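You operate a simulated robot arm through the tools that you are given. There is no shell and no other tool. Be economical: measure what you need, move in short steps, check, and stop when the job is done.

You are at the controls of a simulated two-armed robot. One attempt, no reset.

## Task
Put the two loose dowels in their jar and close it.
Fine: stand the jar on the low step. Set down upright: what you pick out.
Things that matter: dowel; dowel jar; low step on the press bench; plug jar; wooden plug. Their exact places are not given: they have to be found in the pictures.

It is judged by the outcome, as a careful person would: the job done as asked, and still so three seconds after it is handed in. It fails if anything else is knocked over, pushed out of place, dropped, spilled or broken.

## Robot
Two 7-joint arms with two-finger parallel grippers on one trunk, on a base that drives. Base frame: it is fixed to the floor where the robot stands at the start and does not move with it; the origin is under the middle of the robot, x ahead of it, y to its left, z up; the surface under the hand at the start is at about z = 800. Units: mm, rad, N and s.
The left shoulder is at the start at [70, 134, 1151], the right one opposite. With the tool pointing down near the work surface each hand reaches from about 100 to 640 mm from the robot's upright axis, wherever it stands, measured 20 degrees to its own side. Places, roughly: low step on the press bench [700, 0, 900]. Payload 1.57 kg a hand.
Tool frame (each hand has its own): the origin (TCP) lies between the finger pads and is the grasp point; the fingertips stand 30 mm ahead of it; z points along the fingers, y is the line along which they close. Largest opening 80 mm; finger width 17, thickness 12; the body of the gripper, 40 by 82 mm, starts 80 mm behind the TCP.
Orientation is that of the tool frame in the base frame, as [roll, pitch, yaw] about the fixed x, y, z axes, in that order (R = Rz(yaw) Ry(pitch) Rx(roll)). With the fingers straight down and closing along the base's y, the tool's x points along the base's -x, its y along +y and its z along -z.

## Interface
- The arms move only by the tool jog_arm. It takes "left_moves", "right_moves" or both (then of equal length, played together; a hand with none holds still); each is a list of rows, each a list of 3 entries, a list of its own where there are three numbers: the shift along the tool's x, y, z in mm, then the turn, a rotation vector about the tool's x, y, z in rad, then the gripper command, from -1 (fully open) to 1 (shut), values between in proportion. In form: [[[dx, dy, dz], [rx, ry, rz], hand], ...]. A call has 1 to 8 rows; each row is the pose to reach, as a shift and turn from the pose commanded when the call began, along the tool's axes at that moment. Each row takes 0.2 s and may step no farther than 50 mm and 0.15 rad from the row before; otherwise, or with a gripper value out of range, the whole call is refused. Where a pose cannot be reached the arm comes as near as it can. A force on the tool above 50 N (or 10 N above the force at the start of the call, whichever is more), or a blocked arm, ends the call early, and 0.2 s more pass. Each finger travels about 153 mm/s and halts on what it meets, pressing with about 43 N; the grip force reading is that of the motor and also rises with nothing between the fingers. The clock runs only during rows and for 0.2 s after the last one: add rows that repeat a pose to give the fingers time. It gives the time, the measured TCP pose, the force on the tool (base axes), the opening and the grip force at its end, in the units of the frame above (readings bear some noise), with the torque about the TCP (base axes, N m) and any sound that the robot's microphone picked up.
- Cameras (640 x 400 px; columns grow to the right, rows downward): "scene" is now at [138.6, -13.8, 1378.5]; the picture's right is [-0.15, -0.99, 0.00], its down [-0.58, 0.09, -0.81] and it looks along [0.80, -0.12, -0.59] (base axes); focal length 253 px, centre (320, 200). "left" rides on the left gripper at [72, 7, -122] in its tool frame; the picture's right is [-0.09, 1.00, 0.00], its down [-0.84, -0.08, -0.54] and it looks along [-0.54, -0.05, 0.84] (tool axes); focal length 238 px, centre (320, 200). "right" rides on the right gripper at [72, -7, -122] in its tool frame; the picture's right is [0.09, 1.00, 0.00], its down [-0.84, 0.08, -0.54] and it looks along [-0.54, 0.05, 0.84] (tool axes); focal length 238 px, centre (320, 200).
- snapshot(camera): a new picture of that camera. It takes no simulated time.
- move_column(by): slides the trunk up (or, below 0, down) by that many mm; the arms and the scene camera ride with it, the base frame stays. It gives what a move gives, with no picture.
- steer(legs): drives the robot by 1 to 6 legs, each [ahead, left, turn to the left] in mm, mm and rad, along the robot's own axes; the way and the turn of a leg run together, so that a leg with both is an arc; at most 1500 mm and 3.142 rad a leg. The arms and the cameras ride along, it lands a little off, and it stops where it bumps. It gives what a move gives.
- head_to(pan, tilt): turns the head with the scene camera to pan (to the left, within 1.501 rad either way) and tilt (down, from -0.506 to 1.204), counted from straight ahead of the robot. It gives what a move gives.
- probe_pixels(camera, pixels): for up to 12 pixels [column, row] of the newest picture of that camera ("zoom" is the newest enlarged one), the place [x, y, z] in the base frame of the surface seen there, good to about 2 mm. It takes no simulated time.
- close_up(camera, box): a new picture of the part [left, top, right, bottom] of that camera's present view, enlarged. It takes no simulated time.
- close_job(): hands the job in; it is judged then, once.

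Go step by step. Measure first, check grasps and placings, and put right what went wrong. The budget is 80 turns and 78 pictures, counting those below and the enlarged ones. Unless the task says otherwise, let go and move clear before handing in, and close with one line.

The tools are called after "Request:" as a command line: name --argument value ..., lists and objects as JSON in quotes. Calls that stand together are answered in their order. jog_arm: Moves the arms, as the interface text tells. Its arguments: {"type":"object","properties":{"left_moves":{"type":"array"},"right_moves":{"type":"array"}},"required":[]} The other tools are called the same way: move_column (by) slides the trunk up or down; steer (legs) drives the base; head_to (pan, tilt) turns the head that bears the scene camera; snapshot (camera) takes a picture; probe_pixels (camera, pixels) gives the place of the surface under pixels of a picture; close_up (camera, box) takes an enlarged picture of a part of a camera's view; close_job () hands the job in.

At the start:

```text
t: 0.0
left_eef_pos: [458.4, 124.0, 1175.6]
left_tcp_rot: [3.141, 0.0, 3.142]
left_contact_force: [0.0, 0.0, 0.5]
left_moment: [-0.01, 0.02, 0.0]
left_gripper_width: 80.1
left_gripper_force: 0.1
right_eef_pos: [420.1, -241.3, 1189.9]
right_tcp_rot: [3.142, 0.001, -3.141]
right_contact_force: [-0.3, -0.3, 0.4]
right_moment: [-0.02, 0.0, 0.01]
right_gripper_width: 80.1
right_gripper_force: 0.0
trunk travel left (down, up): [-725.0, 215.0]
robot x, y, heading: [-2.5, 1.0, -0.002]
head pan, tilt: [-0.152, 0.628]
```

scene: 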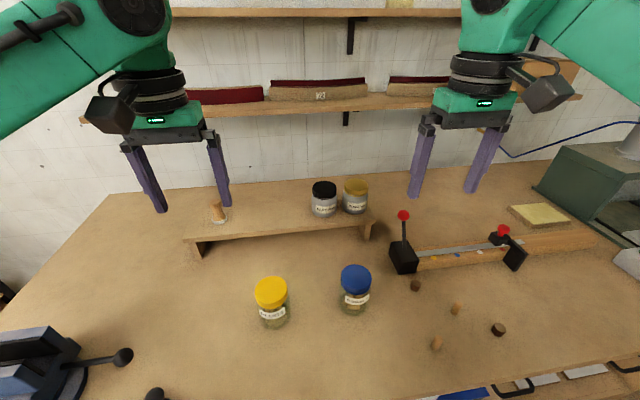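
right: 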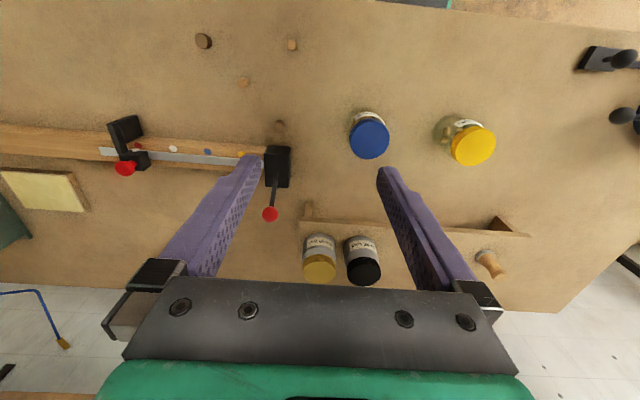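
left: 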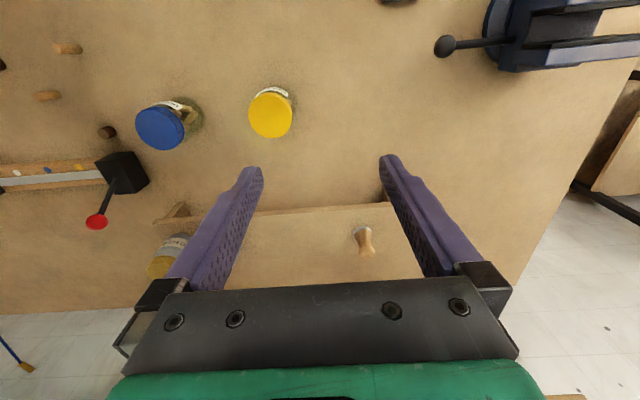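

The scene shows two jars on the bench (yellow lid at 271,295; blue lid at 356,285), two more on the low step, and small pieces near (415,286), (456,309), (498,329), (437,344). I'll enlarge these to read the labels.

Request:
close_up --camera "scene" --box '[230, 250, 390, 350]'

Request:
close_up --camera "scene" --box '[390, 260, 530, 360]'

Request:
close_up --camera "scene" --box '[180, 170, 400, 270]'

```text
4.00 times, centred on (310, 300) of scene
```

zoom: 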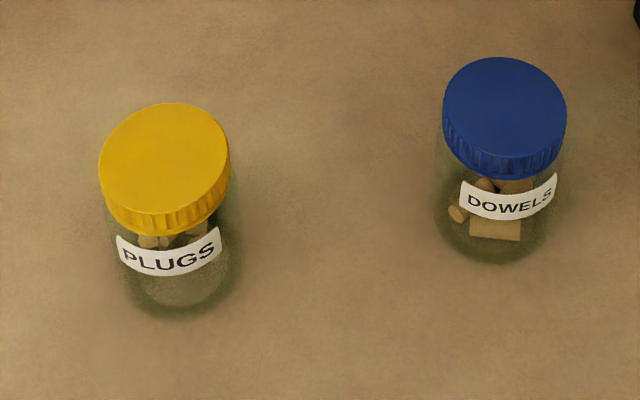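

```text
4.00 times, centred on (460, 310) of scene
```

zoom: 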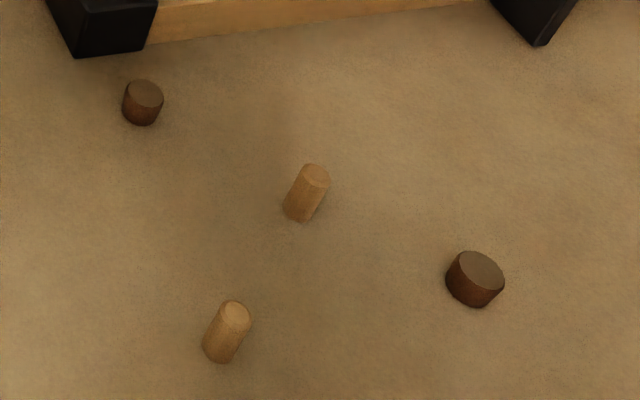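

```text
2.91 times, centred on (290, 220) of scene
```

zoom: 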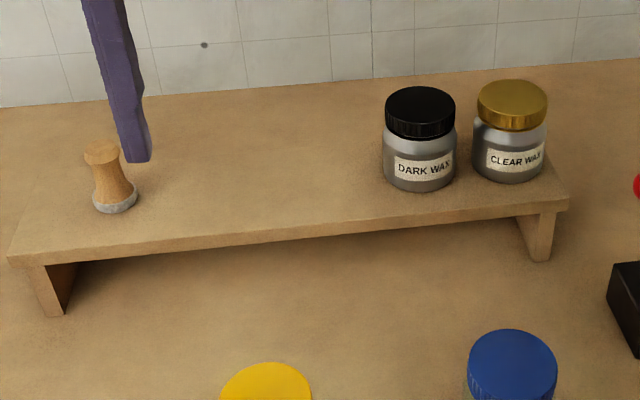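

The dowel jar is the blue one, the plug jar the yellow one; two light dowels stand near zoom (307,195) and (226,332), and two dark plugs are nearby. I'll measure positions, one picture at a time.

Request:
probe_pixels --camera "scene" --pixels '[[356, 274], [371, 280], [342, 280], [356, 268], [356, 311], [271, 287], [435, 350], [439, 339], [459, 305], [453, 313], [416, 283], [499, 327]]'

Request:
probe_pixels --camera "scene" --pixels '[[190, 243], [365, 220], [300, 230], [270, 220], [324, 184], [355, 182], [220, 218], [310, 195], [280, 215], [372, 225], [185, 238], [340, 214]]'

Request:
close_up --camera "scene" --box '[332, 260, 380, 320]'

Request:
close_up --camera "left" --box '[120, 70, 300, 170]'

```text
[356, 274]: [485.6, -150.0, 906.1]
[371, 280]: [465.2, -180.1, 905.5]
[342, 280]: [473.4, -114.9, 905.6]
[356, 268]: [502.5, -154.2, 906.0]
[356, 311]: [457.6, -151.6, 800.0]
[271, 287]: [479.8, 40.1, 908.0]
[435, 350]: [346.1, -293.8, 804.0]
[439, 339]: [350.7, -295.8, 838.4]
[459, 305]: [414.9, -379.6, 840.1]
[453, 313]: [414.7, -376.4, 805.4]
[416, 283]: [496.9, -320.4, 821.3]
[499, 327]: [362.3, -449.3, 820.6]
```

```text
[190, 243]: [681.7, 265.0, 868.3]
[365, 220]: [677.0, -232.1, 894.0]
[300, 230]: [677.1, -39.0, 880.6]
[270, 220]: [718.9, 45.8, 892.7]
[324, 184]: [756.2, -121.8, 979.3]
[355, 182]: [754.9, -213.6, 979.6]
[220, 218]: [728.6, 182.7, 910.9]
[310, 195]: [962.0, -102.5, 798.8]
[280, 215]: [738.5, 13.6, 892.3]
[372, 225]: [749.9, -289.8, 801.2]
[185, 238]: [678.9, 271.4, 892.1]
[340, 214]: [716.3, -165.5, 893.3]
```

```text
6.67 times, centred on (356, 290) of scene
```

zoom: 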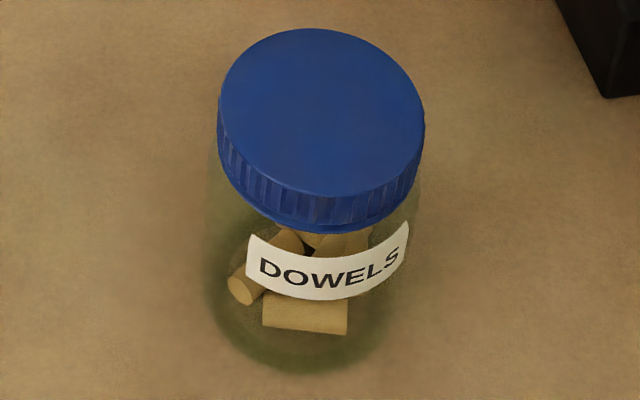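

```text
3.56 times, centred on (210, 120) of left
```

zoom: 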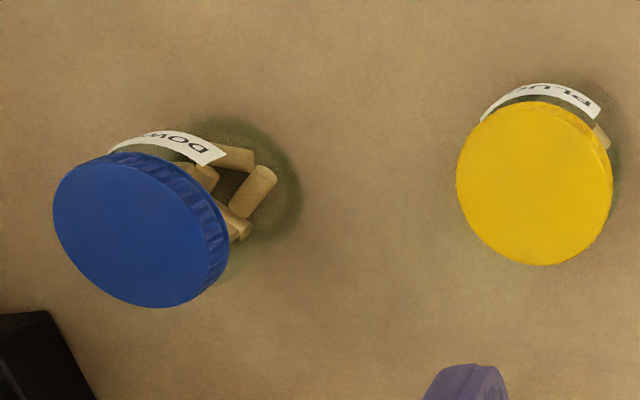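

Both dowels stand upright (tops at z≈838-840, about (350,-295) and (415,-378)); the blue lid's top is at z≈906, about 68 mm across. I'll pin down the jar axis, the clamp block and the bench edge before moving.

Request:
probe_pixels --camera "scene" --pixels '[[356, 265], [356, 288], [341, 275], [371, 275], [403, 258], [418, 268], [392, 265], [480, 390], [510, 262], [300, 395], [356, 298], [403, 216]]'

Request:
close_up --camera "right" --box '[330, 90, 510, 180]'

Request:
snapshot --camera "left"

Request:
probe_pixels --camera "left" --pixels '[[160, 127], [137, 125], [180, 135], [158, 108], [160, 148], [190, 138], [270, 115], [363, 240], [355, 230]]'

```text
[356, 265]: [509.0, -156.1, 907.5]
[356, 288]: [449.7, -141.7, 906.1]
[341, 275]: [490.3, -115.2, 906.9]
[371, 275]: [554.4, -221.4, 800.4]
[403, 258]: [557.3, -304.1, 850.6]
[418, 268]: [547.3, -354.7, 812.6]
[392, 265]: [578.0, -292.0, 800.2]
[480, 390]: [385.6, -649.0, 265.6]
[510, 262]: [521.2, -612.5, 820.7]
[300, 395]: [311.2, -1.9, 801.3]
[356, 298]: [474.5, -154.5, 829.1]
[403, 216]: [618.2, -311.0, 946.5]
```

```text
3.56 times, centred on (420, 135) of right
```

zoom: 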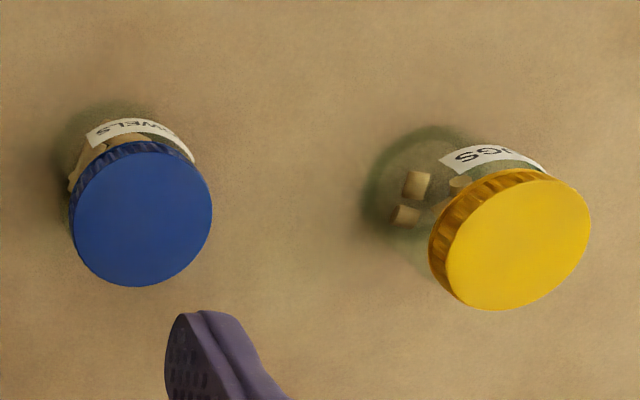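

```text
68 pictures are left
```

left: 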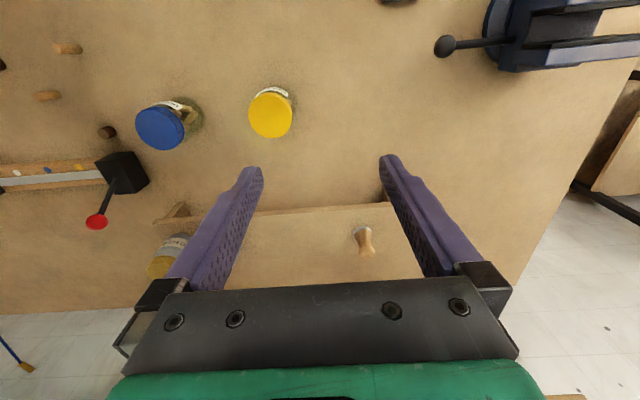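

```text
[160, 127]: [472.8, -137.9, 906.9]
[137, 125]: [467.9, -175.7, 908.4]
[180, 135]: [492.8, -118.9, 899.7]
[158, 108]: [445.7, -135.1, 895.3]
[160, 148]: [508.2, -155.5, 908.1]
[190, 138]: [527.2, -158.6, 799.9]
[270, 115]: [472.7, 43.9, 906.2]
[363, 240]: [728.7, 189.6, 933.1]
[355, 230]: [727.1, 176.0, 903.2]
```

The jar axis is at about (478,-148), top 907. I'll hold the jar with the left hand from the robot's side, tilted 40° below level, and use the right hand for the lid; first I'll move the right hand aside and bring the left over, tilting.

Request:
jog_arm --left_moves '[[[10, -34, 12.5], [0, -0.0875, 0], -1], [[20, -68, 25], [0, -0.175, 0], -1], [[30, -102, 37.5], [0, -0.2625, 0], -1], [[40, -136, 50], [0, -0.35, 0], -1], [[50, -170, 62.5], [0, -0.4375, 0], -1], [[60, -204, 75], [0, -0.525, 0], -1], [[70, -238, 87.5], [0, -0.6125, 0], -1], [[80, -272, 100], [0, -0.7, 0], -1]]' --right_moves '[[[0, -40, 0], [0, 0, 0], -1], [[0, -80, 0], [0, 0, 0], -1], [[0, -120, 0], [0, 0, 0], -1], [[0, -150, 0], [0, 0, 0], -1], [[0, -170, 0], [0, 0, 0], -1], [[0, -180, 0], [0, 0, 0], -1], [[0, -190, 0], [0, 0, 0], -1], [[0, -190, 0], [0, 0, 0], -1]]'

Request:
snapshot --camera "scene"

```text
t: 1.8
left_eef_pos: [378.5, -150.3, 1075.7]
left_tcp_rot: [-3.142, 0.702, -3.141]
left_contact_force: [0.7, 0.3, 0.1]
left_moment: [0.0, -0.03, 0.0]
left_gripper_width: 80.0
left_gripper_force: 0.0
right_eef_pos: [396.9, -358.9, 1161.9]
right_tcp_rot: [3.14, 0.002, 3.137]
right_contact_force: [0.0, -0.2, -0.3]
right_moment: [0.02, -0.01, 0.01]
right_gripper_width: 80.0
right_gripper_force: 0.1
right hand out of reach, approached as far as the arm can: row 3, 4, 5, 6, 7, 8
trunk travel left (down, up): [-725.0, 215.0]
robot x, y, heading: [-3.3, -1.6, -0.0]
head pan, tilt: [-0.152, 0.628]
```

```text
67 pictures are left
```

scene: 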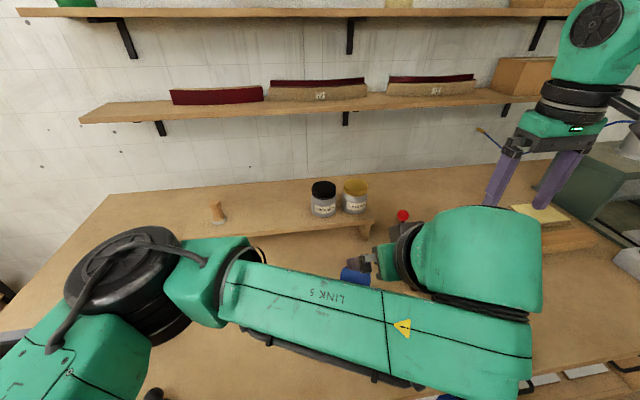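

The left arm's forearm lies across the view because it reaches across the body. I'll pull the left hand back to its own side and drive the base 210 mm to the right so the jar lies ahead of the left arm.

Request:
jog_arm --left_moves '[[[0, 42, 0], [0, 0, 0], -1], [[0, 84, 0], [0, 0, 0], -1], [[0, 126, 0], [0, 0, 0], -1], [[0, 168, 0], [0, 0, 0], -1], [[0, 210, 0], [0, 0, 0], -1]]' --right_moves '[[[20, 20, 0], [0, 0, 0], -1], [[40, 40, 0], [0, 0, 0], -1], [[60, 50, 0], [0, 0, 0], -1], [[60, 50, 0], [0, 0, 0], -1], [[60, 50, 0], [0, 0, 0], -1]]'

Request:
steer --legs '[[0, -210, 0]]'

Request:
head_to --pan 0.0 --tilt 0.75

Request:
snapshot --camera "scene"

```text
t: 3.0
left_eef_pos: [377.9, 7.9, 1076.4]
left_tcp_rot: [-3.141, 0.701, 3.139]
left_contact_force: [-0.5, -0.3, 0.0]
left_moment: [-0.03, 0.01, 0.0]
left_gripper_width: 79.6
left_gripper_force: 0.0
left hand out of reach, approached as far as the arm can: row 4, 5
right_eef_pos: [336.7, -305.1, 1161.6]
right_tcp_rot: [3.139, -0.001, 3.138]
right_contact_force: [0.1, 0.2, 0.0]
right_moment: [0.02, -0.02, -0.03]
right_gripper_width: 79.9
right_gripper_force: 0.1
trunk travel left (down, up): [-725.0, 215.0]
robot x, y, heading: [3.0, -1.5, -0.002]
head pan, tilt: [-0.152, 0.628]
```

```text
t: 4.7
left_eef_pos: [377.8, -199.8, 1076.5]
left_tcp_rot: [-3.14, 0.699, -3.141]
left_contact_force: [0.3, -0.2, 0.0]
left_moment: [0.01, 0.0, 0.02]
left_gripper_width: 80.2
left_gripper_force: 0.1
right_eef_pos: [336.9, -513.8, 1162.0]
right_tcp_rot: [-3.14, 0.0, -3.14]
right_contact_force: [-0.3, 0.5, -0.2]
right_moment: [-0.01, -0.02, 0.05]
right_gripper_width: 80.1
right_gripper_force: 0.1
trunk travel left (down, up): [-725.0, 215.0]
robot x, y, heading: [-0.8, -214.9, -0.002]
head pan, tilt: [-0.152, 0.628]
```

```text
t: 5.3
left_eef_pos: [379.2, -201.9, 1076.8]
left_tcp_rot: [-3.141, 0.699, -3.14]
left_contact_force: [0.1, -0.7, 1.0]
left_moment: [0.0, 0.01, 0.01]
left_gripper_width: 80.4
left_gripper_force: 0.1
right_eef_pos: [337.4, -515.1, 1161.0]
right_tcp_rot: [-3.141, 0.0, 3.142]
right_contact_force: [-0.2, 0.6, -0.4]
right_moment: [0.02, 0.03, 0.0]
right_gripper_width: 79.8
right_gripper_force: 0.1
trunk travel left (down, up): [-725.0, 215.0]
robot x, y, heading: [3.4, -210.3, -0.003]
head pan, tilt: [0.0, 0.75]
```

```text
66 pictures are left
```

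scene: 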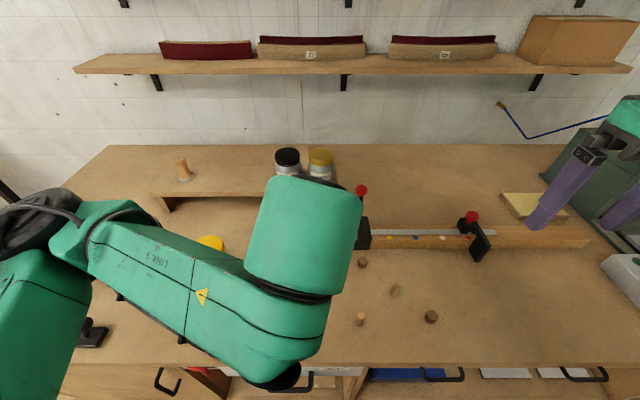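

The base is now 210 mm to the right; the left hand is at (379,-202,1077), with the commanded pose possibly a bit off. I'll bring it down to the pre-grasp point behind the jar, about (378,-148,919).

Request:
jog_arm --left_moves '[[[30, 13, 25], [0, 0, 0], -1], [[60, 27, 50], [0, 0, 0], -1], [[90, 40, 75], [0, 0, 0], -1], [[120, 54, 101], [0, 0, 0], -1]]'

Request:
snapshot --camera "scene"

Request:
snapshot --camera "left"

```text
t: 6.3
left_eef_pos: [353.2, -145.2, 923.5]
left_tcp_rot: [-3.141, 0.707, -3.141]
left_contact_force: [-0.8, 0.3, -1.0]
left_moment: [-0.04, -0.06, -0.03]
left_gripper_width: 80.2
left_gripper_force: 0.1
left hand out of reach, approached as far as the arm can: row 1, 2, 3
right_eef_pos: [334.4, -515.1, 1161.6]
right_tcp_rot: [3.141, 0.003, -3.141]
right_contact_force: [-0.1, -0.7, -0.4]
right_moment: [-0.02, -0.02, 0.01]
right_gripper_width: 79.9
right_gripper_force: 0.0
trunk travel left (down, up): [-725.0, 215.0]
robot x, y, heading: [2.4, -208.5, -0.001]
head pan, tilt: [0.0, 0.75]
```

```text
65 pictures are left
```

scene: 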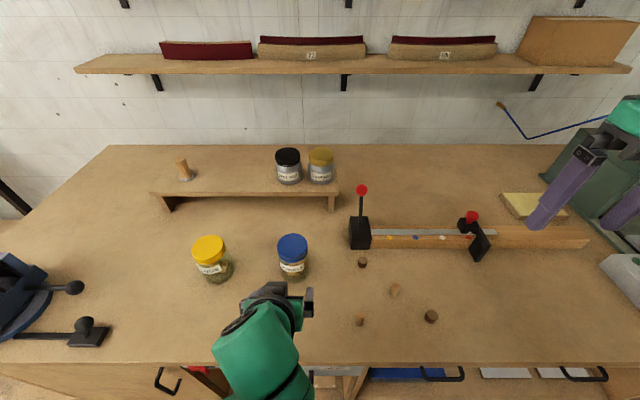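

```text
64 pictures are left
```

left: 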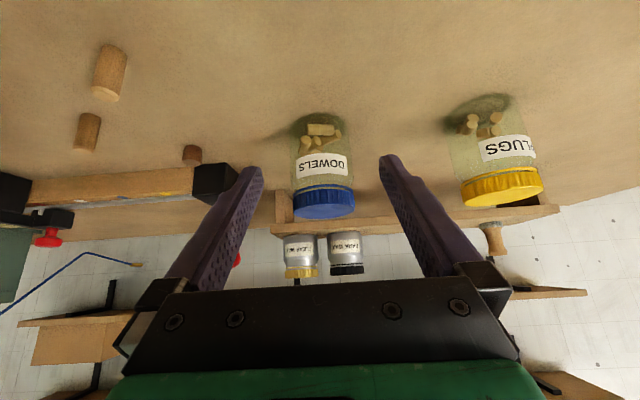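

The arm now sits cleanly behind the jar with a clear view. I'll probe the blue lid's edges (scene 278/307 at row 242) to confirm centring before sliding in.

Request:
probe_pixels --camera "scene" --pixels '[[279, 243], [306, 243], [292, 236], [292, 254], [277, 243], [308, 243]]'

Request:
jog_arm --left_moves '[[[-3, -1, 20], [0, 0, 0], -1], [[-6, -2, 40], [0, 0, 0], -1], [[-8, -3, 60], [0, 0, 0], -1]]'

Request:
snapshot --camera "left"

```text
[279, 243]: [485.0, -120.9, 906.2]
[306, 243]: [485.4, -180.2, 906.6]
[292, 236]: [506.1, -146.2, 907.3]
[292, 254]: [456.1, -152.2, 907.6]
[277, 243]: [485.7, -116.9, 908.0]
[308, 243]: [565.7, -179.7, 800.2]
```

```text
t: 7.2
left_eef_pos: [398.5, -149.7, 880.5]
left_tcp_rot: [3.14, 0.7, 3.141]
left_contact_force: [-0.2, 0.6, 0.2]
left_moment: [-0.03, -0.02, 0.01]
left_gripper_width: 79.8
left_gripper_force: 0.0
right_eef_pos: [335.1, -514.5, 1161.5]
right_tcp_rot: [3.141, 0.0, 3.141]
right_contact_force: [0.3, 0.1, 0.7]
right_moment: [0.01, 0.03, 0.03]
right_gripper_width: 80.1
right_gripper_force: 0.0
trunk travel left (down, up): [-725.0, 215.0]
robot x, y, heading: [2.9, -212.2, -0.001]
head pan, tilt: [0.0, 0.75]
```

```text
63 pictures are left
```

left: 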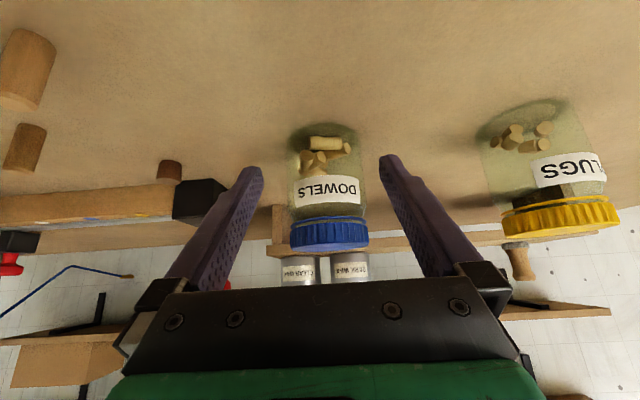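

The jar is centred between the fingers and clear on both sides. I'll slide in the rest of the way (90 mm along the tool).

Request:
jog_arm --left_moves '[[[-5, 0.5, 30], [0, 0, 0], -1], [[-11, 0.5, 60], [0, 0, 0], -1], [[-16, 0.5, 90], [0, 0, 0], -1]]'

Request:
snapshot --camera "left"

Request:
snapshot --camera "scene"

```text
t: 8.0
left_eef_pos: [462.3, -150.1, 828.0]
left_tcp_rot: [3.141, 0.713, 3.141]
left_contact_force: [-20.8, 5.1, 25.8]
left_moment: [0.07, 0.22, -0.67]
left_gripper_width: 79.3
left_gripper_force: 0.1
right_eef_pos: [329.3, -516.4, 1164.4]
right_tcp_rot: [3.141, 0.007, 3.141]
right_contact_force: [0.8, -0.2, -0.8]
right_moment: [0.02, 0.05, 0.01]
right_gripper_width: 80.3
right_gripper_force: 0.0
trunk travel left (down, up): [-725.0, 215.0]
robot x, y, heading: [-6.1, -212.6, -0.005]
head pan, tilt: [0.0, 0.75]
```

```text
62 pictures are left
```

left: 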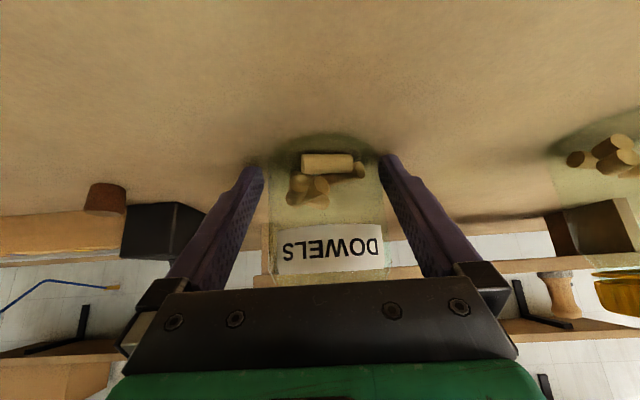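

```text
61 pictures are left
```

scene: 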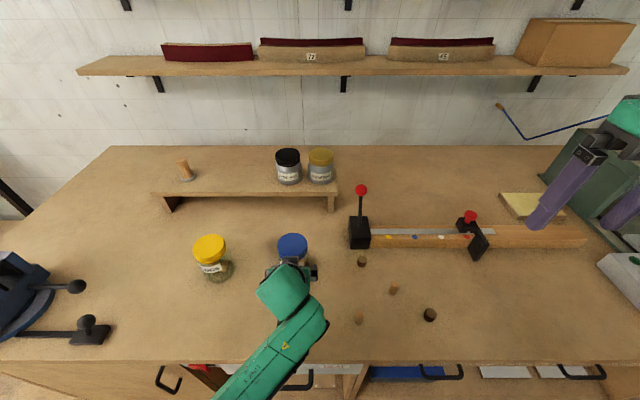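

The readings show -21 N in x and +26 N in z: something touches, likely the fingertips on the bench (TCP z 828 and tilted). I'll back off upward 12 mm and recheck.

Request:
jog_arm --left_moves '[[[-9, 0, -8], [0, 0, 0], -1], [[-9, 0, -8], [0, 0, 0], -1]]'

Request:
close_up --camera "scene" --box '[240, 220, 340, 300]'

```text
t: 8.6
left_eef_pos: [467.4, -149.3, 833.8]
left_tcp_rot: [3.141, 0.7, 3.14]
left_contact_force: [-0.2, -0.4, 0.7]
left_moment: [0.01, 0.0, -0.01]
left_gripper_width: 80.0
left_gripper_force: 0.0
right_eef_pos: [335.2, -514.9, 1162.4]
right_tcp_rot: [3.14, 0.001, -3.142]
right_contact_force: [-0.1, -0.1, 0.0]
right_moment: [0.01, -0.03, 0.03]
right_gripper_width: 79.8
right_gripper_force: 0.1
trunk travel left (down, up): [-725.0, 215.0]
robot x, y, heading: [1.0, -212.8, -0.003]
head pan, tilt: [0.0, 0.75]
```

```text
5.00 times, centred on (290, 260) of scene
```

zoom: 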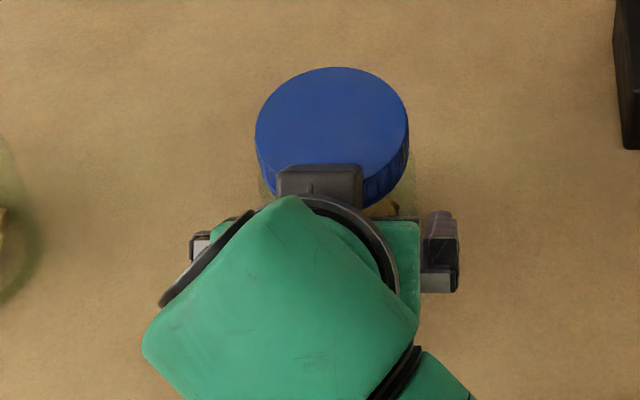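

Contact is gone. I'll check the jar hasn't shifted, using lid edge points in the zoom.

Request:
probe_pixels --camera "zoom" --pixels '[[259, 130], [404, 130], [332, 70], [332, 130], [320, 168], [320, 175]]'

```text
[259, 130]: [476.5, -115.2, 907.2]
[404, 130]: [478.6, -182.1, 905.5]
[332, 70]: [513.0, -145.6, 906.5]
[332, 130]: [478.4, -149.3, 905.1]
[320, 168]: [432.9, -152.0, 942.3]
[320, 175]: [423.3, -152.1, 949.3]
```

The jar is unmoved at (478,-149). I'll close the left gripper on the body.

Request:
jog_arm --left_moves '[[[0, 0, 0], [0, 0, 0], 0], [[0, 0, 0], [0, 0, 0], 1], [[0, 0, 0], [0, 0, 0], 1], [[0, 0, 0], [0, 0, 0], 1]]'

Request:
snapshot --camera "left"

Request:
snapshot --camera "right"

```text
t: 9.6
left_eef_pos: [468.6, -148.5, 834.2]
left_tcp_rot: [-3.139, 0.7, 3.141]
left_contact_force: [0.2, 0.4, 2.4]
left_moment: [-0.12, -0.02, 0.06]
left_gripper_width: 72.2
left_gripper_force: 43.2
right_eef_pos: [336.1, -515.0, 1160.9]
right_tcp_rot: [3.141, -0.001, -3.14]
right_contact_force: [0.1, 0.6, 0.4]
right_moment: [0.0, 0.02, 0.01]
right_gripper_width: 80.0
right_gripper_force: 0.0
trunk travel left (down, up): [-725.0, 215.0]
robot x, y, heading: [1.3, -214.0, 0.002]
head pan, tilt: [0.0, 0.75]
```

```text
59 pictures are left
```

left: 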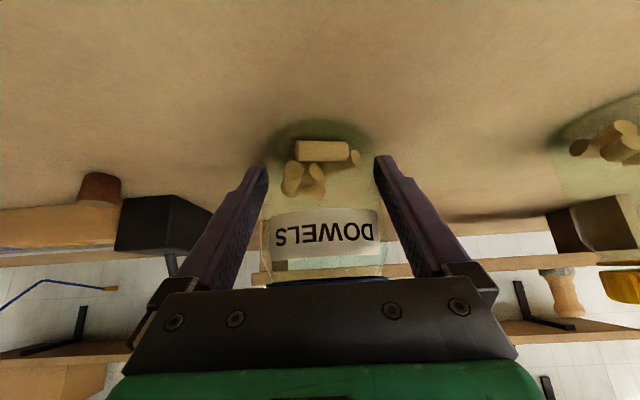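

```text
58 pictures are left
```

right: 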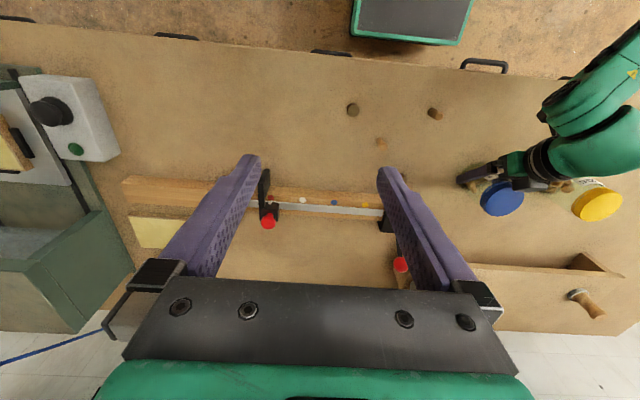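

The left hand holds the jar (72 mm wide, 43 N). Next I bring the right hand over the lid at a safe height.

Request:
jog_arm --right_moves '[[[-17.7, 45.7, 8.7], [0, 0, 0], -1], [[-35.4, 91.4, 17.4], [0, 0, 0], -1], [[-53.1, 137.1, 26.1], [0, 0, 0], -1], [[-70.8, 182.8, 34.8], [0, 0, 0], -1], [[-88.5, 228.5, 43.5], [0, 0, 0], -1], [[-106.2, 274.2, 52.2], [0, 0, 0], -1], [[-123.9, 319.9, 60.9], [0, 0, 0], -1], [[-141.6, 365.6, 69.6], [0, 0, 0], -1]]'

Request:
snapshot --camera "right"

Request:
snapshot --camera "scene"

```text
t: 11.3
left_eef_pos: [467.3, -148.6, 835.7]
left_tcp_rot: [-3.139, 0.701, -3.14]
left_contact_force: [0.2, -0.9, 3.3]
left_moment: [0.1, -0.03, -0.04]
left_gripper_width: 72.4
left_gripper_force: 43.4
right_eef_pos: [478.5, -146.7, 1092.8]
right_tcp_rot: [-3.137, 0.002, 3.14]
right_contact_force: [0.4, 0.1, -0.1]
right_moment: [-0.02, 0.03, -0.01]
right_gripper_width: 79.9
right_gripper_force: 0.0
trunk travel left (down, up): [-725.0, 215.0]
robot x, y, heading: [3.5, -212.4, 0.003]
head pan, tilt: [0.0, 0.75]
```

```text
57 pictures are left
```

right: 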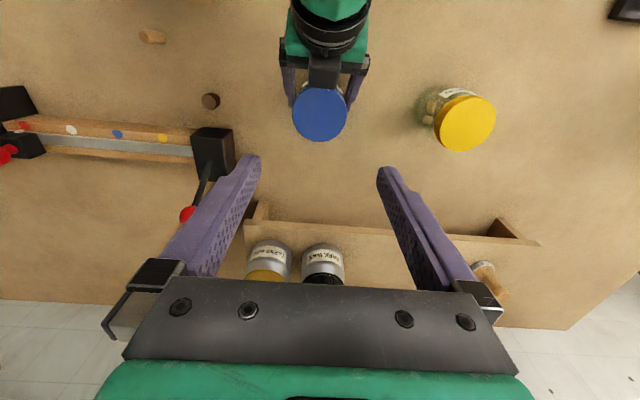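

```text
56 pictures are left
```

scene: 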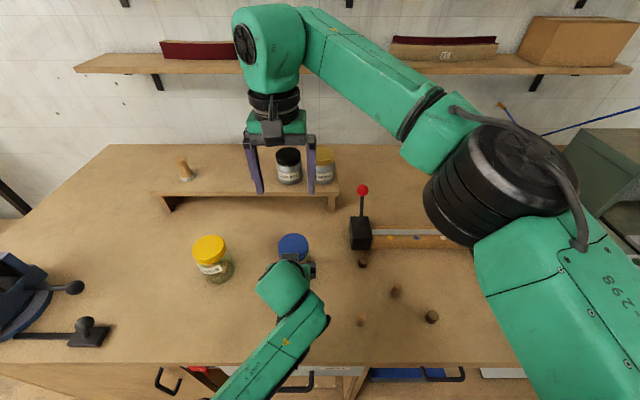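

The right hand is right above the lid at z 1093. I'll check heights of the left wrist (scene pixels 275-300, 262-300) for clearance against the right hand's camera.

Request:
probe_pixels --camera "scene" --pixels '[[289, 263], [280, 266], [275, 280], [283, 275], [290, 290], [300, 300], [310, 271], [288, 258], [293, 243], [278, 244], [307, 244]]'

```text
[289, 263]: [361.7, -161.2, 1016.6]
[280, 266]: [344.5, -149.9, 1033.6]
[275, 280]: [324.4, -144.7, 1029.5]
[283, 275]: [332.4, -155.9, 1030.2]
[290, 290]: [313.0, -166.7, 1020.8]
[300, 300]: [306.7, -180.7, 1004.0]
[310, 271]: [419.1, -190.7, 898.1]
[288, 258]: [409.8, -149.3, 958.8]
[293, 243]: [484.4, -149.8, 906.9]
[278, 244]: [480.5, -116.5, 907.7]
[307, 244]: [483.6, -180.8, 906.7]
```

There is enough clearance (left wrist below 1034 and behind x=410). I'll lower the right hand on the lid to TCP z≈911.

Request:
jog_arm --right_moves '[[[0, -1.5, 45], [0, 0, 0], -1], [[0, -2, 90], [0, 0, 0], -1], [[0, -2, 135], [0, 0, 0], -1], [[0, -2, 165], [0, 0, 0], -1], [[0, -2, 181], [0, 0, 0], -1]]'

Request:
snapshot --camera "right"

Request:
close_up --camera "scene" --box '[220, 180, 380, 310]'

```text
t: 12.6
left_eef_pos: [467.2, -150.1, 834.5]
left_tcp_rot: [-3.141, 0.7, 3.14]
left_contact_force: [-0.8, 0.7, 3.7]
left_moment: [0.15, -0.04, 0.03]
left_gripper_width: 72.3
left_gripper_force: 42.6
right_eef_pos: [478.9, -152.0, 912.1]
right_tcp_rot: [3.141, 0.002, 3.141]
right_contact_force: [0.3, -0.7, 0.0]
right_moment: [0.02, 0.0, 0.0]
right_gripper_width: 80.2
right_gripper_force: 0.0
trunk travel left (down, up): [-725.0, 215.0]
robot x, y, heading: [-4.1, -208.2, -0.001]
head pan, tilt: [0.0, 0.75]
```

```text
55 pictures are left
```

right: 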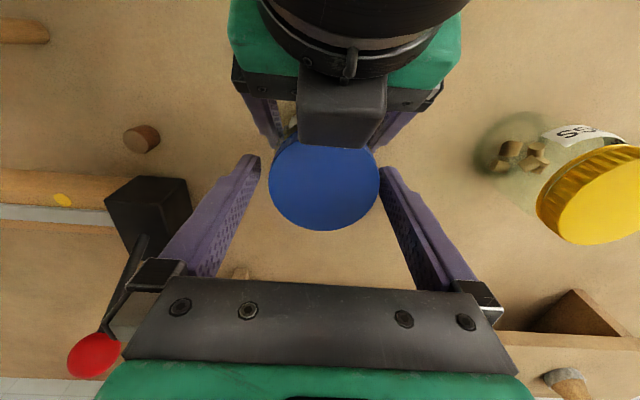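

```text
3.08 times, centred on (300, 245) of scene
```

zoom: 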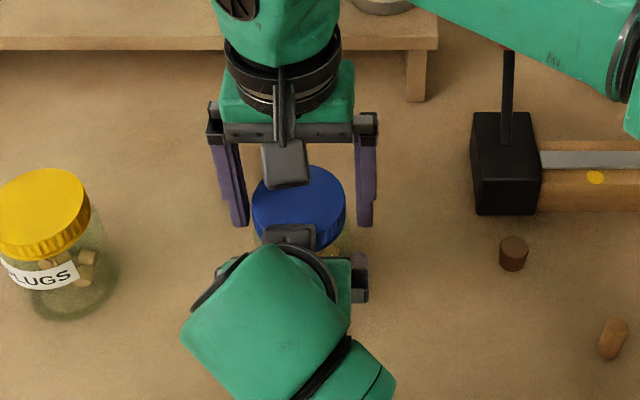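

The fingers straddle the lid properly. I'll close the right gripper on the lid.

Request:
jog_arm --right_moves '[[[0, 2, 0], [0, 0, 0], -0.5], [[0, 2, 0], [0, 0, 0], 1], [[0, 2, 0], [0, 0, 0], 1], [[0, 2, 0], [0, 0, 0], 1]]'

```text
t: 13.6
left_eef_pos: [467.8, -150.7, 834.9]
left_tcp_rot: [-3.14, 0.701, 3.141]
left_contact_force: [-7.0, -4.7, 5.6]
left_moment: [0.19, -0.31, -0.07]
left_gripper_width: 72.3
left_gripper_force: 43.3
right_eef_pos: [477.9, -149.9, 911.0]
right_tcp_rot: [3.141, 0.002, -3.14]
right_contact_force: [6.1, 3.4, -5.7]
right_moment: [0.11, -0.19, 0.02]
right_gripper_width: 66.6
right_gripper_force: 43.6
trunk travel left (down, up): [-725.0, 215.0]
robot x, y, heading: [-0.1, -209.5, -0.003]
head pan, tilt: [0.0, 0.75]
```

The lid is gripped at 66.6 mm. I'll try a counter-clockwise turn (seen from above) of 0.6 rad and watch the torque.

Request:
jog_arm --right_moves '[[[0, 0, 0], [0, 0, -0.1], 1], [[0, 0, 0], [0, 0, -0.2], 1], [[0, 0, 0], [0, 0, -0.3], 1], [[0, 0, 0], [0, 0, -0.4], 1], [[0, 0, 0], [0, 0, -0.5], 1], [[0, 0, 0], [0, 0, -0.6], 1]]'

Request:
snapshot --camera "right"

Request:
snapshot --camera "left"

```text
t: 14.9
left_eef_pos: [468.0, -148.0, 834.3]
left_tcp_rot: [3.14, 0.699, -3.141]
left_contact_force: [-6.5, -0.4, 5.9]
left_moment: [-0.12, -0.36, 0.19]
left_gripper_width: 72.5
left_gripper_force: 42.9
right_eef_pos: [478.4, -150.7, 911.5]
right_tcp_rot: [-3.14, 0.001, -2.54]
right_contact_force: [8.8, -2.7, 2.1]
right_moment: [-0.13, -0.19, -0.11]
right_gripper_width: 66.3
right_gripper_force: 42.5
trunk travel left (down, up): [-725.0, 215.0]
robot x, y, heading: [-2.1, -209.1, 0.003]
head pan, tilt: [0.0, 0.75]
```

```text
53 pictures are left
```

right: 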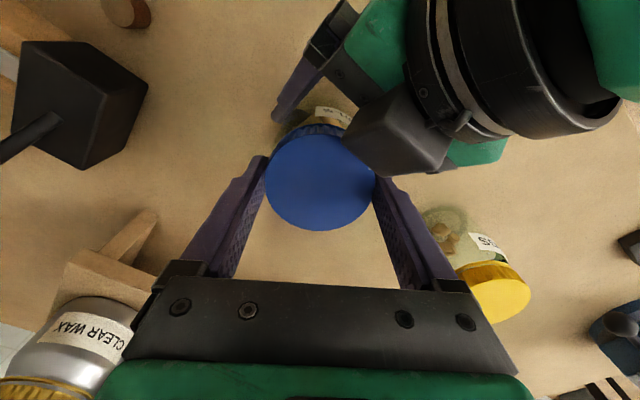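

```text
52 pictures are left
```

left: 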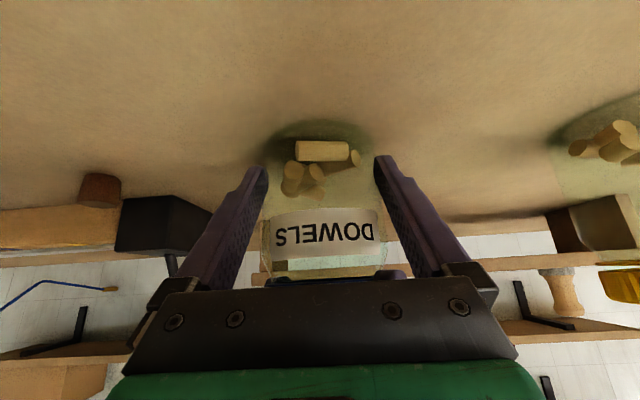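

The jar label hasn't turned and torque stays low, so the lid seems to have rotated. I'll try a gentle 6 mm lift.

Request:
jog_arm --right_moves '[[[0, 0, -3], [0, 0, 0], 1], [[0, 0, -6], [0, 0, 0], 1]]'

Request:
close_up --camera "left" --box '[240, 180, 410, 290]'

```text
t: 15.6
left_eef_pos: [469.0, -151.1, 836.1]
left_tcp_rot: [-3.138, 0.706, -3.14]
left_contact_force: [-19.1, -0.8, 27.8]
left_moment: [0.24, -0.74, -0.08]
left_gripper_width: 72.7
left_gripper_force: 42.6
right_eef_pos: [478.7, -150.5, 913.9]
right_tcp_rot: [-3.138, -0.001, -2.543]
right_contact_force: [18.8, 1.4, -30.6]
right_moment: [-0.15, -0.96, 0.06]
right_gripper_width: 66.1
right_gripper_force: 43.5
trunk travel left (down, up): [-725.0, 215.0]
robot x, y, heading: [1.3, -210.5, -0.002]
head pan, tilt: [0.0, 0.75]
```

```text
3.64 times, centred on (325, 235) of left
```

zoom: 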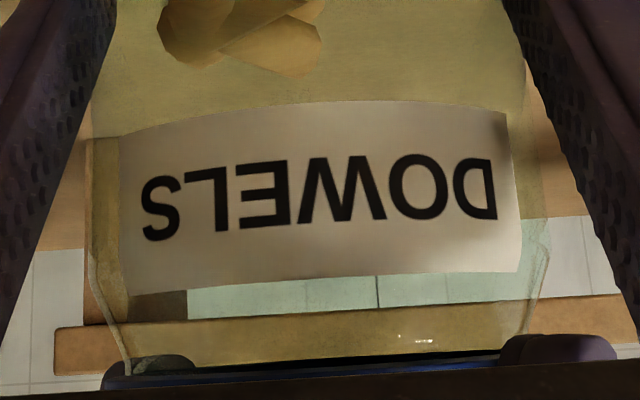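

The lift met 30 N, so the lid is still threaded. I'll relax, turn a further 0.3 rad, let go, and start turning the open hand back for another bite.

Request:
jog_arm --right_moves '[[[0, 0, 5], [0, 0, -0.15], 1], [[0, 0, 5], [0, 0, -0.3], 1], [[0, 0, 5], [0, 0, -0.3], -1], [[0, 0, 5], [0, 0, -0.3], -1], [[0, 0, 5], [0, 0, -0.15], -1], [[0, 0, 5], [0, 0, 0], -1], [[0, 0, 5], [0, 0, 0.15], -1], [[0, 0, 5], [0, 0, 0.3], -1]]'

Request:
jog_arm --right_moves '[[[0, 0, 0], [0, 0, 0.15], -1], [[0, 0, 0], [0, 0, 0.3], -1], [[0, 0, 0], [0, 0, 0.45], -1], [[0, 0, 0], [0, 0, 0.6], -1], [[0, 0, 0], [0, 0, 0.75], -1], [[0, 0, 0], [0, 0, 0.9], -1], [[0, 0, 0], [0, 0, 1.0], -1]]'

Request:
snapshot --camera "right"

```text
t: 17.4
left_eef_pos: [466.4, -149.6, 834.3]
left_tcp_rot: [-3.141, 0.7, 3.139]
left_contact_force: [2.0, 2.7, 9.2]
left_moment: [0.19, 0.07, -0.05]
left_gripper_width: 72.3
left_gripper_force: 42.7
right_eef_pos: [478.1, -148.9, 912.2]
right_tcp_rot: [-3.141, 0.0, -2.842]
right_contact_force: [0.2, -0.1, -0.3]
right_moment: [-0.02, 0.0, 0.01]
right_gripper_width: 80.1
right_gripper_force: 0.1
right hand out of reach, approached as far as the arm can: row 2, 3, 4
trunk travel left (down, up): [-725.0, 215.0]
robot x, y, heading: [0.5, -212.9, -0.002]
head pan, tilt: [0.0, 0.75]
```

```text
t: 18.9
left_eef_pos: [469.4, -148.7, 834.7]
left_tcp_rot: [-3.14, 0.699, -3.141]
left_contact_force: [0.3, 2.6, 6.7]
left_moment: [0.23, 0.07, -0.03]
left_gripper_width: 72.4
left_gripper_force: 43.5
right_eef_pos: [478.8, -149.9, 912.8]
right_tcp_rot: [3.141, 0.002, 2.437]
right_contact_force: [0.0, 0.3, 0.7]
right_moment: [0.0, 0.03, -0.01]
right_gripper_width: 80.0
right_gripper_force: 0.0
trunk travel left (down, up): [-725.0, 215.0]
robot x, y, heading: [1.1, -208.8, 0.001]
head pan, tilt: [0.0, 0.75]
```

```text
50 pictures are left
```

right: 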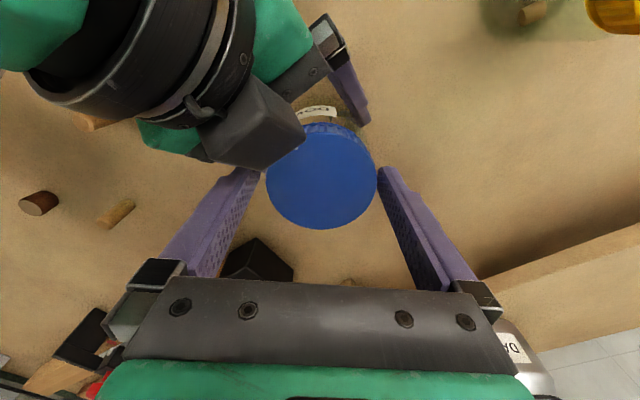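

The fingers are clear of the lid at yaw -0.7 from start. I'll grip again and turn another 1.35 rad.

Request:
jog_arm --right_moves '[[[0, 0, 0], [0, 0, 0], 1], [[0, 0, 0], [0, 0, 0], 1], [[0, 0, 0], [0, 0, -0.15], 1], [[0, 0, 0], [0, 0, -0.3], 1], [[0, 0, 0], [0, 0, -0.45], 1], [[0, 0, -0.5], [0, 0, -0.6], 1], [[0, 0, -0.5], [0, 0, -0.75], 1], [[0, 0, -0.5], [0, 0, -0.9], 1]]'

Request:
jog_arm --right_moves '[[[0, 0, 0], [0, 0, -0.15], 1], [[0, 0, 0], [0, 0, -0.3], 1], [[0, 0, 0], [0, 0, -0.45], 1], [[0, 0, -3], [0, 0, -0.45], 1], [[0, 0, -6], [0, 0, -0.45], 1]]'

Request:
close_up --camera "left" --box '[240, 180, 410, 290]'

```text
t: 20.8
left_eef_pos: [468.0, -150.2, 834.3]
left_tcp_rot: [3.141, 0.699, 3.14]
left_contact_force: [-9.5, -0.8, 3.6]
left_moment: [-0.01, -0.41, 0.06]
left_gripper_width: 72.2
left_gripper_force: 43.2
right_eef_pos: [478.4, -150.5, 913.4]
right_tcp_rot: [3.14, 0.003, -2.937]
right_contact_force: [8.4, -0.8, 1.5]
right_moment: [-0.04, -0.13, 0.0]
right_gripper_width: 65.8
right_gripper_force: 43.1
trunk travel left (down, up): [-725.0, 215.0]
robot x, y, heading: [1.0, -208.7, 0.001]
head pan, tilt: [0.0, 0.75]
```

```text
t: 21.9
left_eef_pos: [468.7, -150.7, 835.8]
left_tcp_rot: [-3.14, 0.706, -3.141]
left_contact_force: [-19.1, -1.4, 25.4]
left_moment: [0.44, -0.75, -0.01]
left_gripper_width: 72.3
left_gripper_force: 42.8
right_eef_pos: [479.1, -149.8, 917.5]
right_tcp_rot: [-3.138, -0.001, -2.494]
right_contact_force: [19.0, 1.9, -27.7]
right_moment: [-0.34, -1.04, 0.01]
right_gripper_width: 66.0
right_gripper_force: 42.7
trunk travel left (down, up): [-725.0, 215.0]
robot x, y, heading: [2.5, -209.8, -0.002]
head pan, tilt: [0.0, 0.75]
```

```text
3.64 times, centred on (325, 235) of left
```

zoom: 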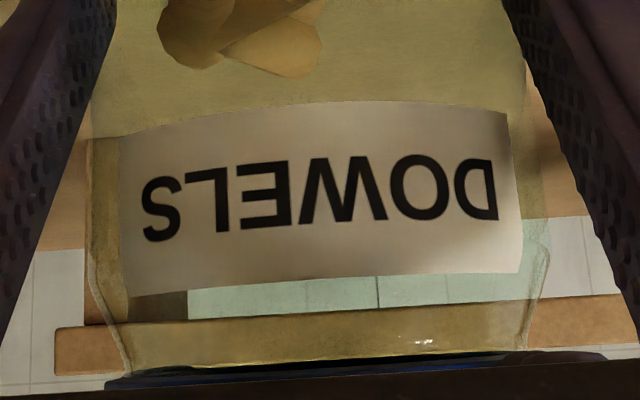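

Still 28 N on lifting, so more turns are needed, though the hand sits a bit higher. I'll check whether the lid has risen.

Request:
close_up --camera "scene" --box '[260, 210, 330, 270]'

Request:
snapshot --camera "right"

Request:
probe_pixels --camera "right" --pixels '[[310, 180], [325, 200], [300, 200], [320, 215], [330, 185]]'

```text
6.67 times, centred on (295, 240) of scene
```

zoom: 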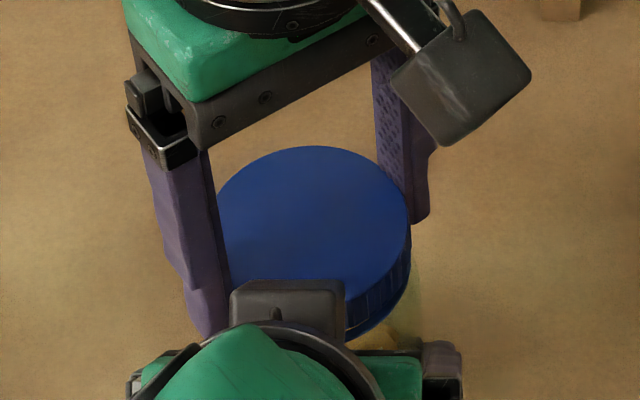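

```text
47 pictures are left
```

right: 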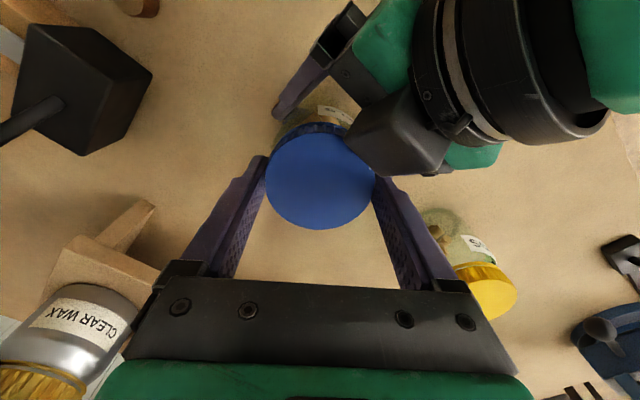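

```text
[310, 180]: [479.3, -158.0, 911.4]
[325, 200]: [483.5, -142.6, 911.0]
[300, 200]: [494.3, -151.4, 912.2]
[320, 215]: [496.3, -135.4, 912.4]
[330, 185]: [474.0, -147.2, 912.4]
```

The lid top rose from 907 to about 912, so unscrewing works. I'll let go, turn back and take another bite.

Request:
jog_arm --right_moves '[[[0, 0, 3], [0, 0, 0], 1], [[0, 0, 3], [0, 0, 0], -1], [[0, 0, 3], [0, 0, 0], -1], [[0, 0, 3], [0, 0, 0.15], -1], [[0, 0, 3], [0, 0, 0.3], -1], [[0, 0, 3], [0, 0, 0.45], -1], [[0, 0, 3], [0, 0, 0.6], -1], [[0, 0, 3], [0, 0, 0.75], -1]]'

Request:
jog_arm --right_moves '[[[0, 0, 0], [0, 0, 0.15], -1], [[0, 0, 0], [0, 0, 0.3], -1], [[0, 0, 0], [0, 0, 0.45], -1], [[0, 0, 0], [0, 0, 0.6], -1], [[0, 0, 0], [0, 0, 0.6], 1], [[0, 0, 0], [0, 0, 0.6], 1], [[0, 0, 0], [0, 0, 0.6], 1]]'

Request:
jog_arm --right_moves '[[[0, 0, 0], [0, 0, -0.15], 1], [[0, 0, 0], [0, 0, -0.3], 1], [[0, 0, 0], [0, 0, -0.45], 1], [[0, 0, -0.5], [0, 0, -0.6], 1], [[0, 0, -0.5], [0, 0, -0.75], 1], [[0, 0, -1], [0, 0, -0.9], 1], [[0, 0, -1], [0, 0, -1.05], 1], [[0, 0, -1], [0, 0, -1.2], 1]]'

Request:
jog_arm --right_moves '[[[0, 0, 0], [0, 0, -0.12], 1], [[0, 0, -3], [0, 0, -0.12], 1], [[0, 0, -6], [0, 0, -0.12], 1]]'

Request:
snapshot --camera "right"

Request:
probe_pixels --camera "right" --pixels '[[310, 180], [325, 200], [300, 200], [320, 215], [330, 185]]'

```text
t: 23.8
left_eef_pos: [467.4, -149.7, 835.3]
left_tcp_rot: [-3.139, 0.699, -3.14]
left_contact_force: [1.0, 3.0, 5.5]
left_moment: [0.25, 0.05, -0.06]
left_gripper_width: 72.2
left_gripper_force: 43.4
right_eef_pos: [479.1, -149.9, 915.9]
right_tcp_rot: [3.139, 0.0, 3.039]
right_contact_force: [0.7, 0.3, -0.4]
right_moment: [0.02, -0.01, 0.01]
right_gripper_width: 80.1
right_gripper_force: 0.1
trunk travel left (down, up): [-725.0, 215.0]
robot x, y, heading: [-4.0, -210.2, 0.002]
head pan, tilt: [0.0, 0.75]
```

```text
t: 25.4
left_eef_pos: [468.1, -150.6, 833.6]
left_tcp_rot: [-3.14, 0.699, 3.142]
left_contact_force: [-7.8, -5.4, 4.1]
left_moment: [0.43, -0.35, -0.07]
left_gripper_width: 72.5
left_gripper_force: 42.9
right_eef_pos: [478.4, -149.2, 915.4]
right_tcp_rot: [3.14, 0.002, 2.439]
right_contact_force: [5.7, 5.0, -1.3]
right_moment: [0.12, -0.14, 0.06]
right_gripper_width: 66.0
right_gripper_force: 43.3
trunk travel left (down, up): [-725.0, 215.0]
robot x, y, heading: [-0.6, -208.6, 0.002]
head pan, tilt: [0.0, 0.75]
```

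```text
t: 27.1
left_eef_pos: [469.0, -149.5, 835.8]
left_tcp_rot: [-3.141, 0.698, 3.141]
left_contact_force: [-5.4, -2.8, 1.3]
left_moment: [0.34, -0.2, 0.02]
left_gripper_width: 72.3
left_gripper_force: 43.2
right_eef_pos: [477.9, -151.4, 916.6]
right_tcp_rot: [-3.14, 0.002, -2.641]
right_contact_force: [5.8, 2.0, 0.4]
right_moment: [-0.17, -0.14, -0.01]
right_gripper_width: 66.1
right_gripper_force: 43.3
trunk travel left (down, up): [-725.0, 215.0]
robot x, y, heading: [0.8, -208.5, -0.001]
head pan, tilt: [0.0, 0.75]
```

```text
t: 27.9
left_eef_pos: [469.5, -150.1, 837.3]
left_tcp_rot: [-3.138, 0.706, -3.14]
left_contact_force: [-13.7, -0.5, 25.9]
left_moment: [0.28, -0.57, -0.04]
left_gripper_width: 72.4
left_gripper_force: 43.3
right_eef_pos: [478.4, -150.1, 920.4]
right_tcp_rot: [-3.137, -0.002, -2.522]
right_contact_force: [13.9, 0.9, -27.7]
right_moment: [-0.24, -0.86, 0.02]
right_gripper_width: 65.9
right_gripper_force: 43.0
trunk travel left (down, up): [-725.0, 215.0]
robot x, y, heading: [-0.1, -212.7, 0.003]
head pan, tilt: [0.0, 0.75]
```

```text
46 pictures are left
```

right: 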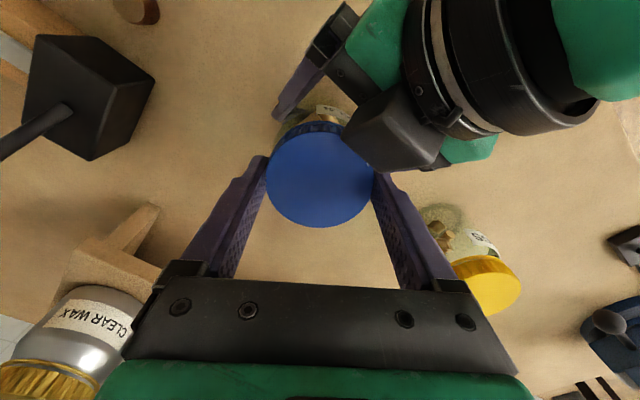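

```text
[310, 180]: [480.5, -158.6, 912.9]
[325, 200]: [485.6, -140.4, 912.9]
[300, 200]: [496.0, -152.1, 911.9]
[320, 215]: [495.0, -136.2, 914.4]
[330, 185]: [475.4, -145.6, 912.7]
```

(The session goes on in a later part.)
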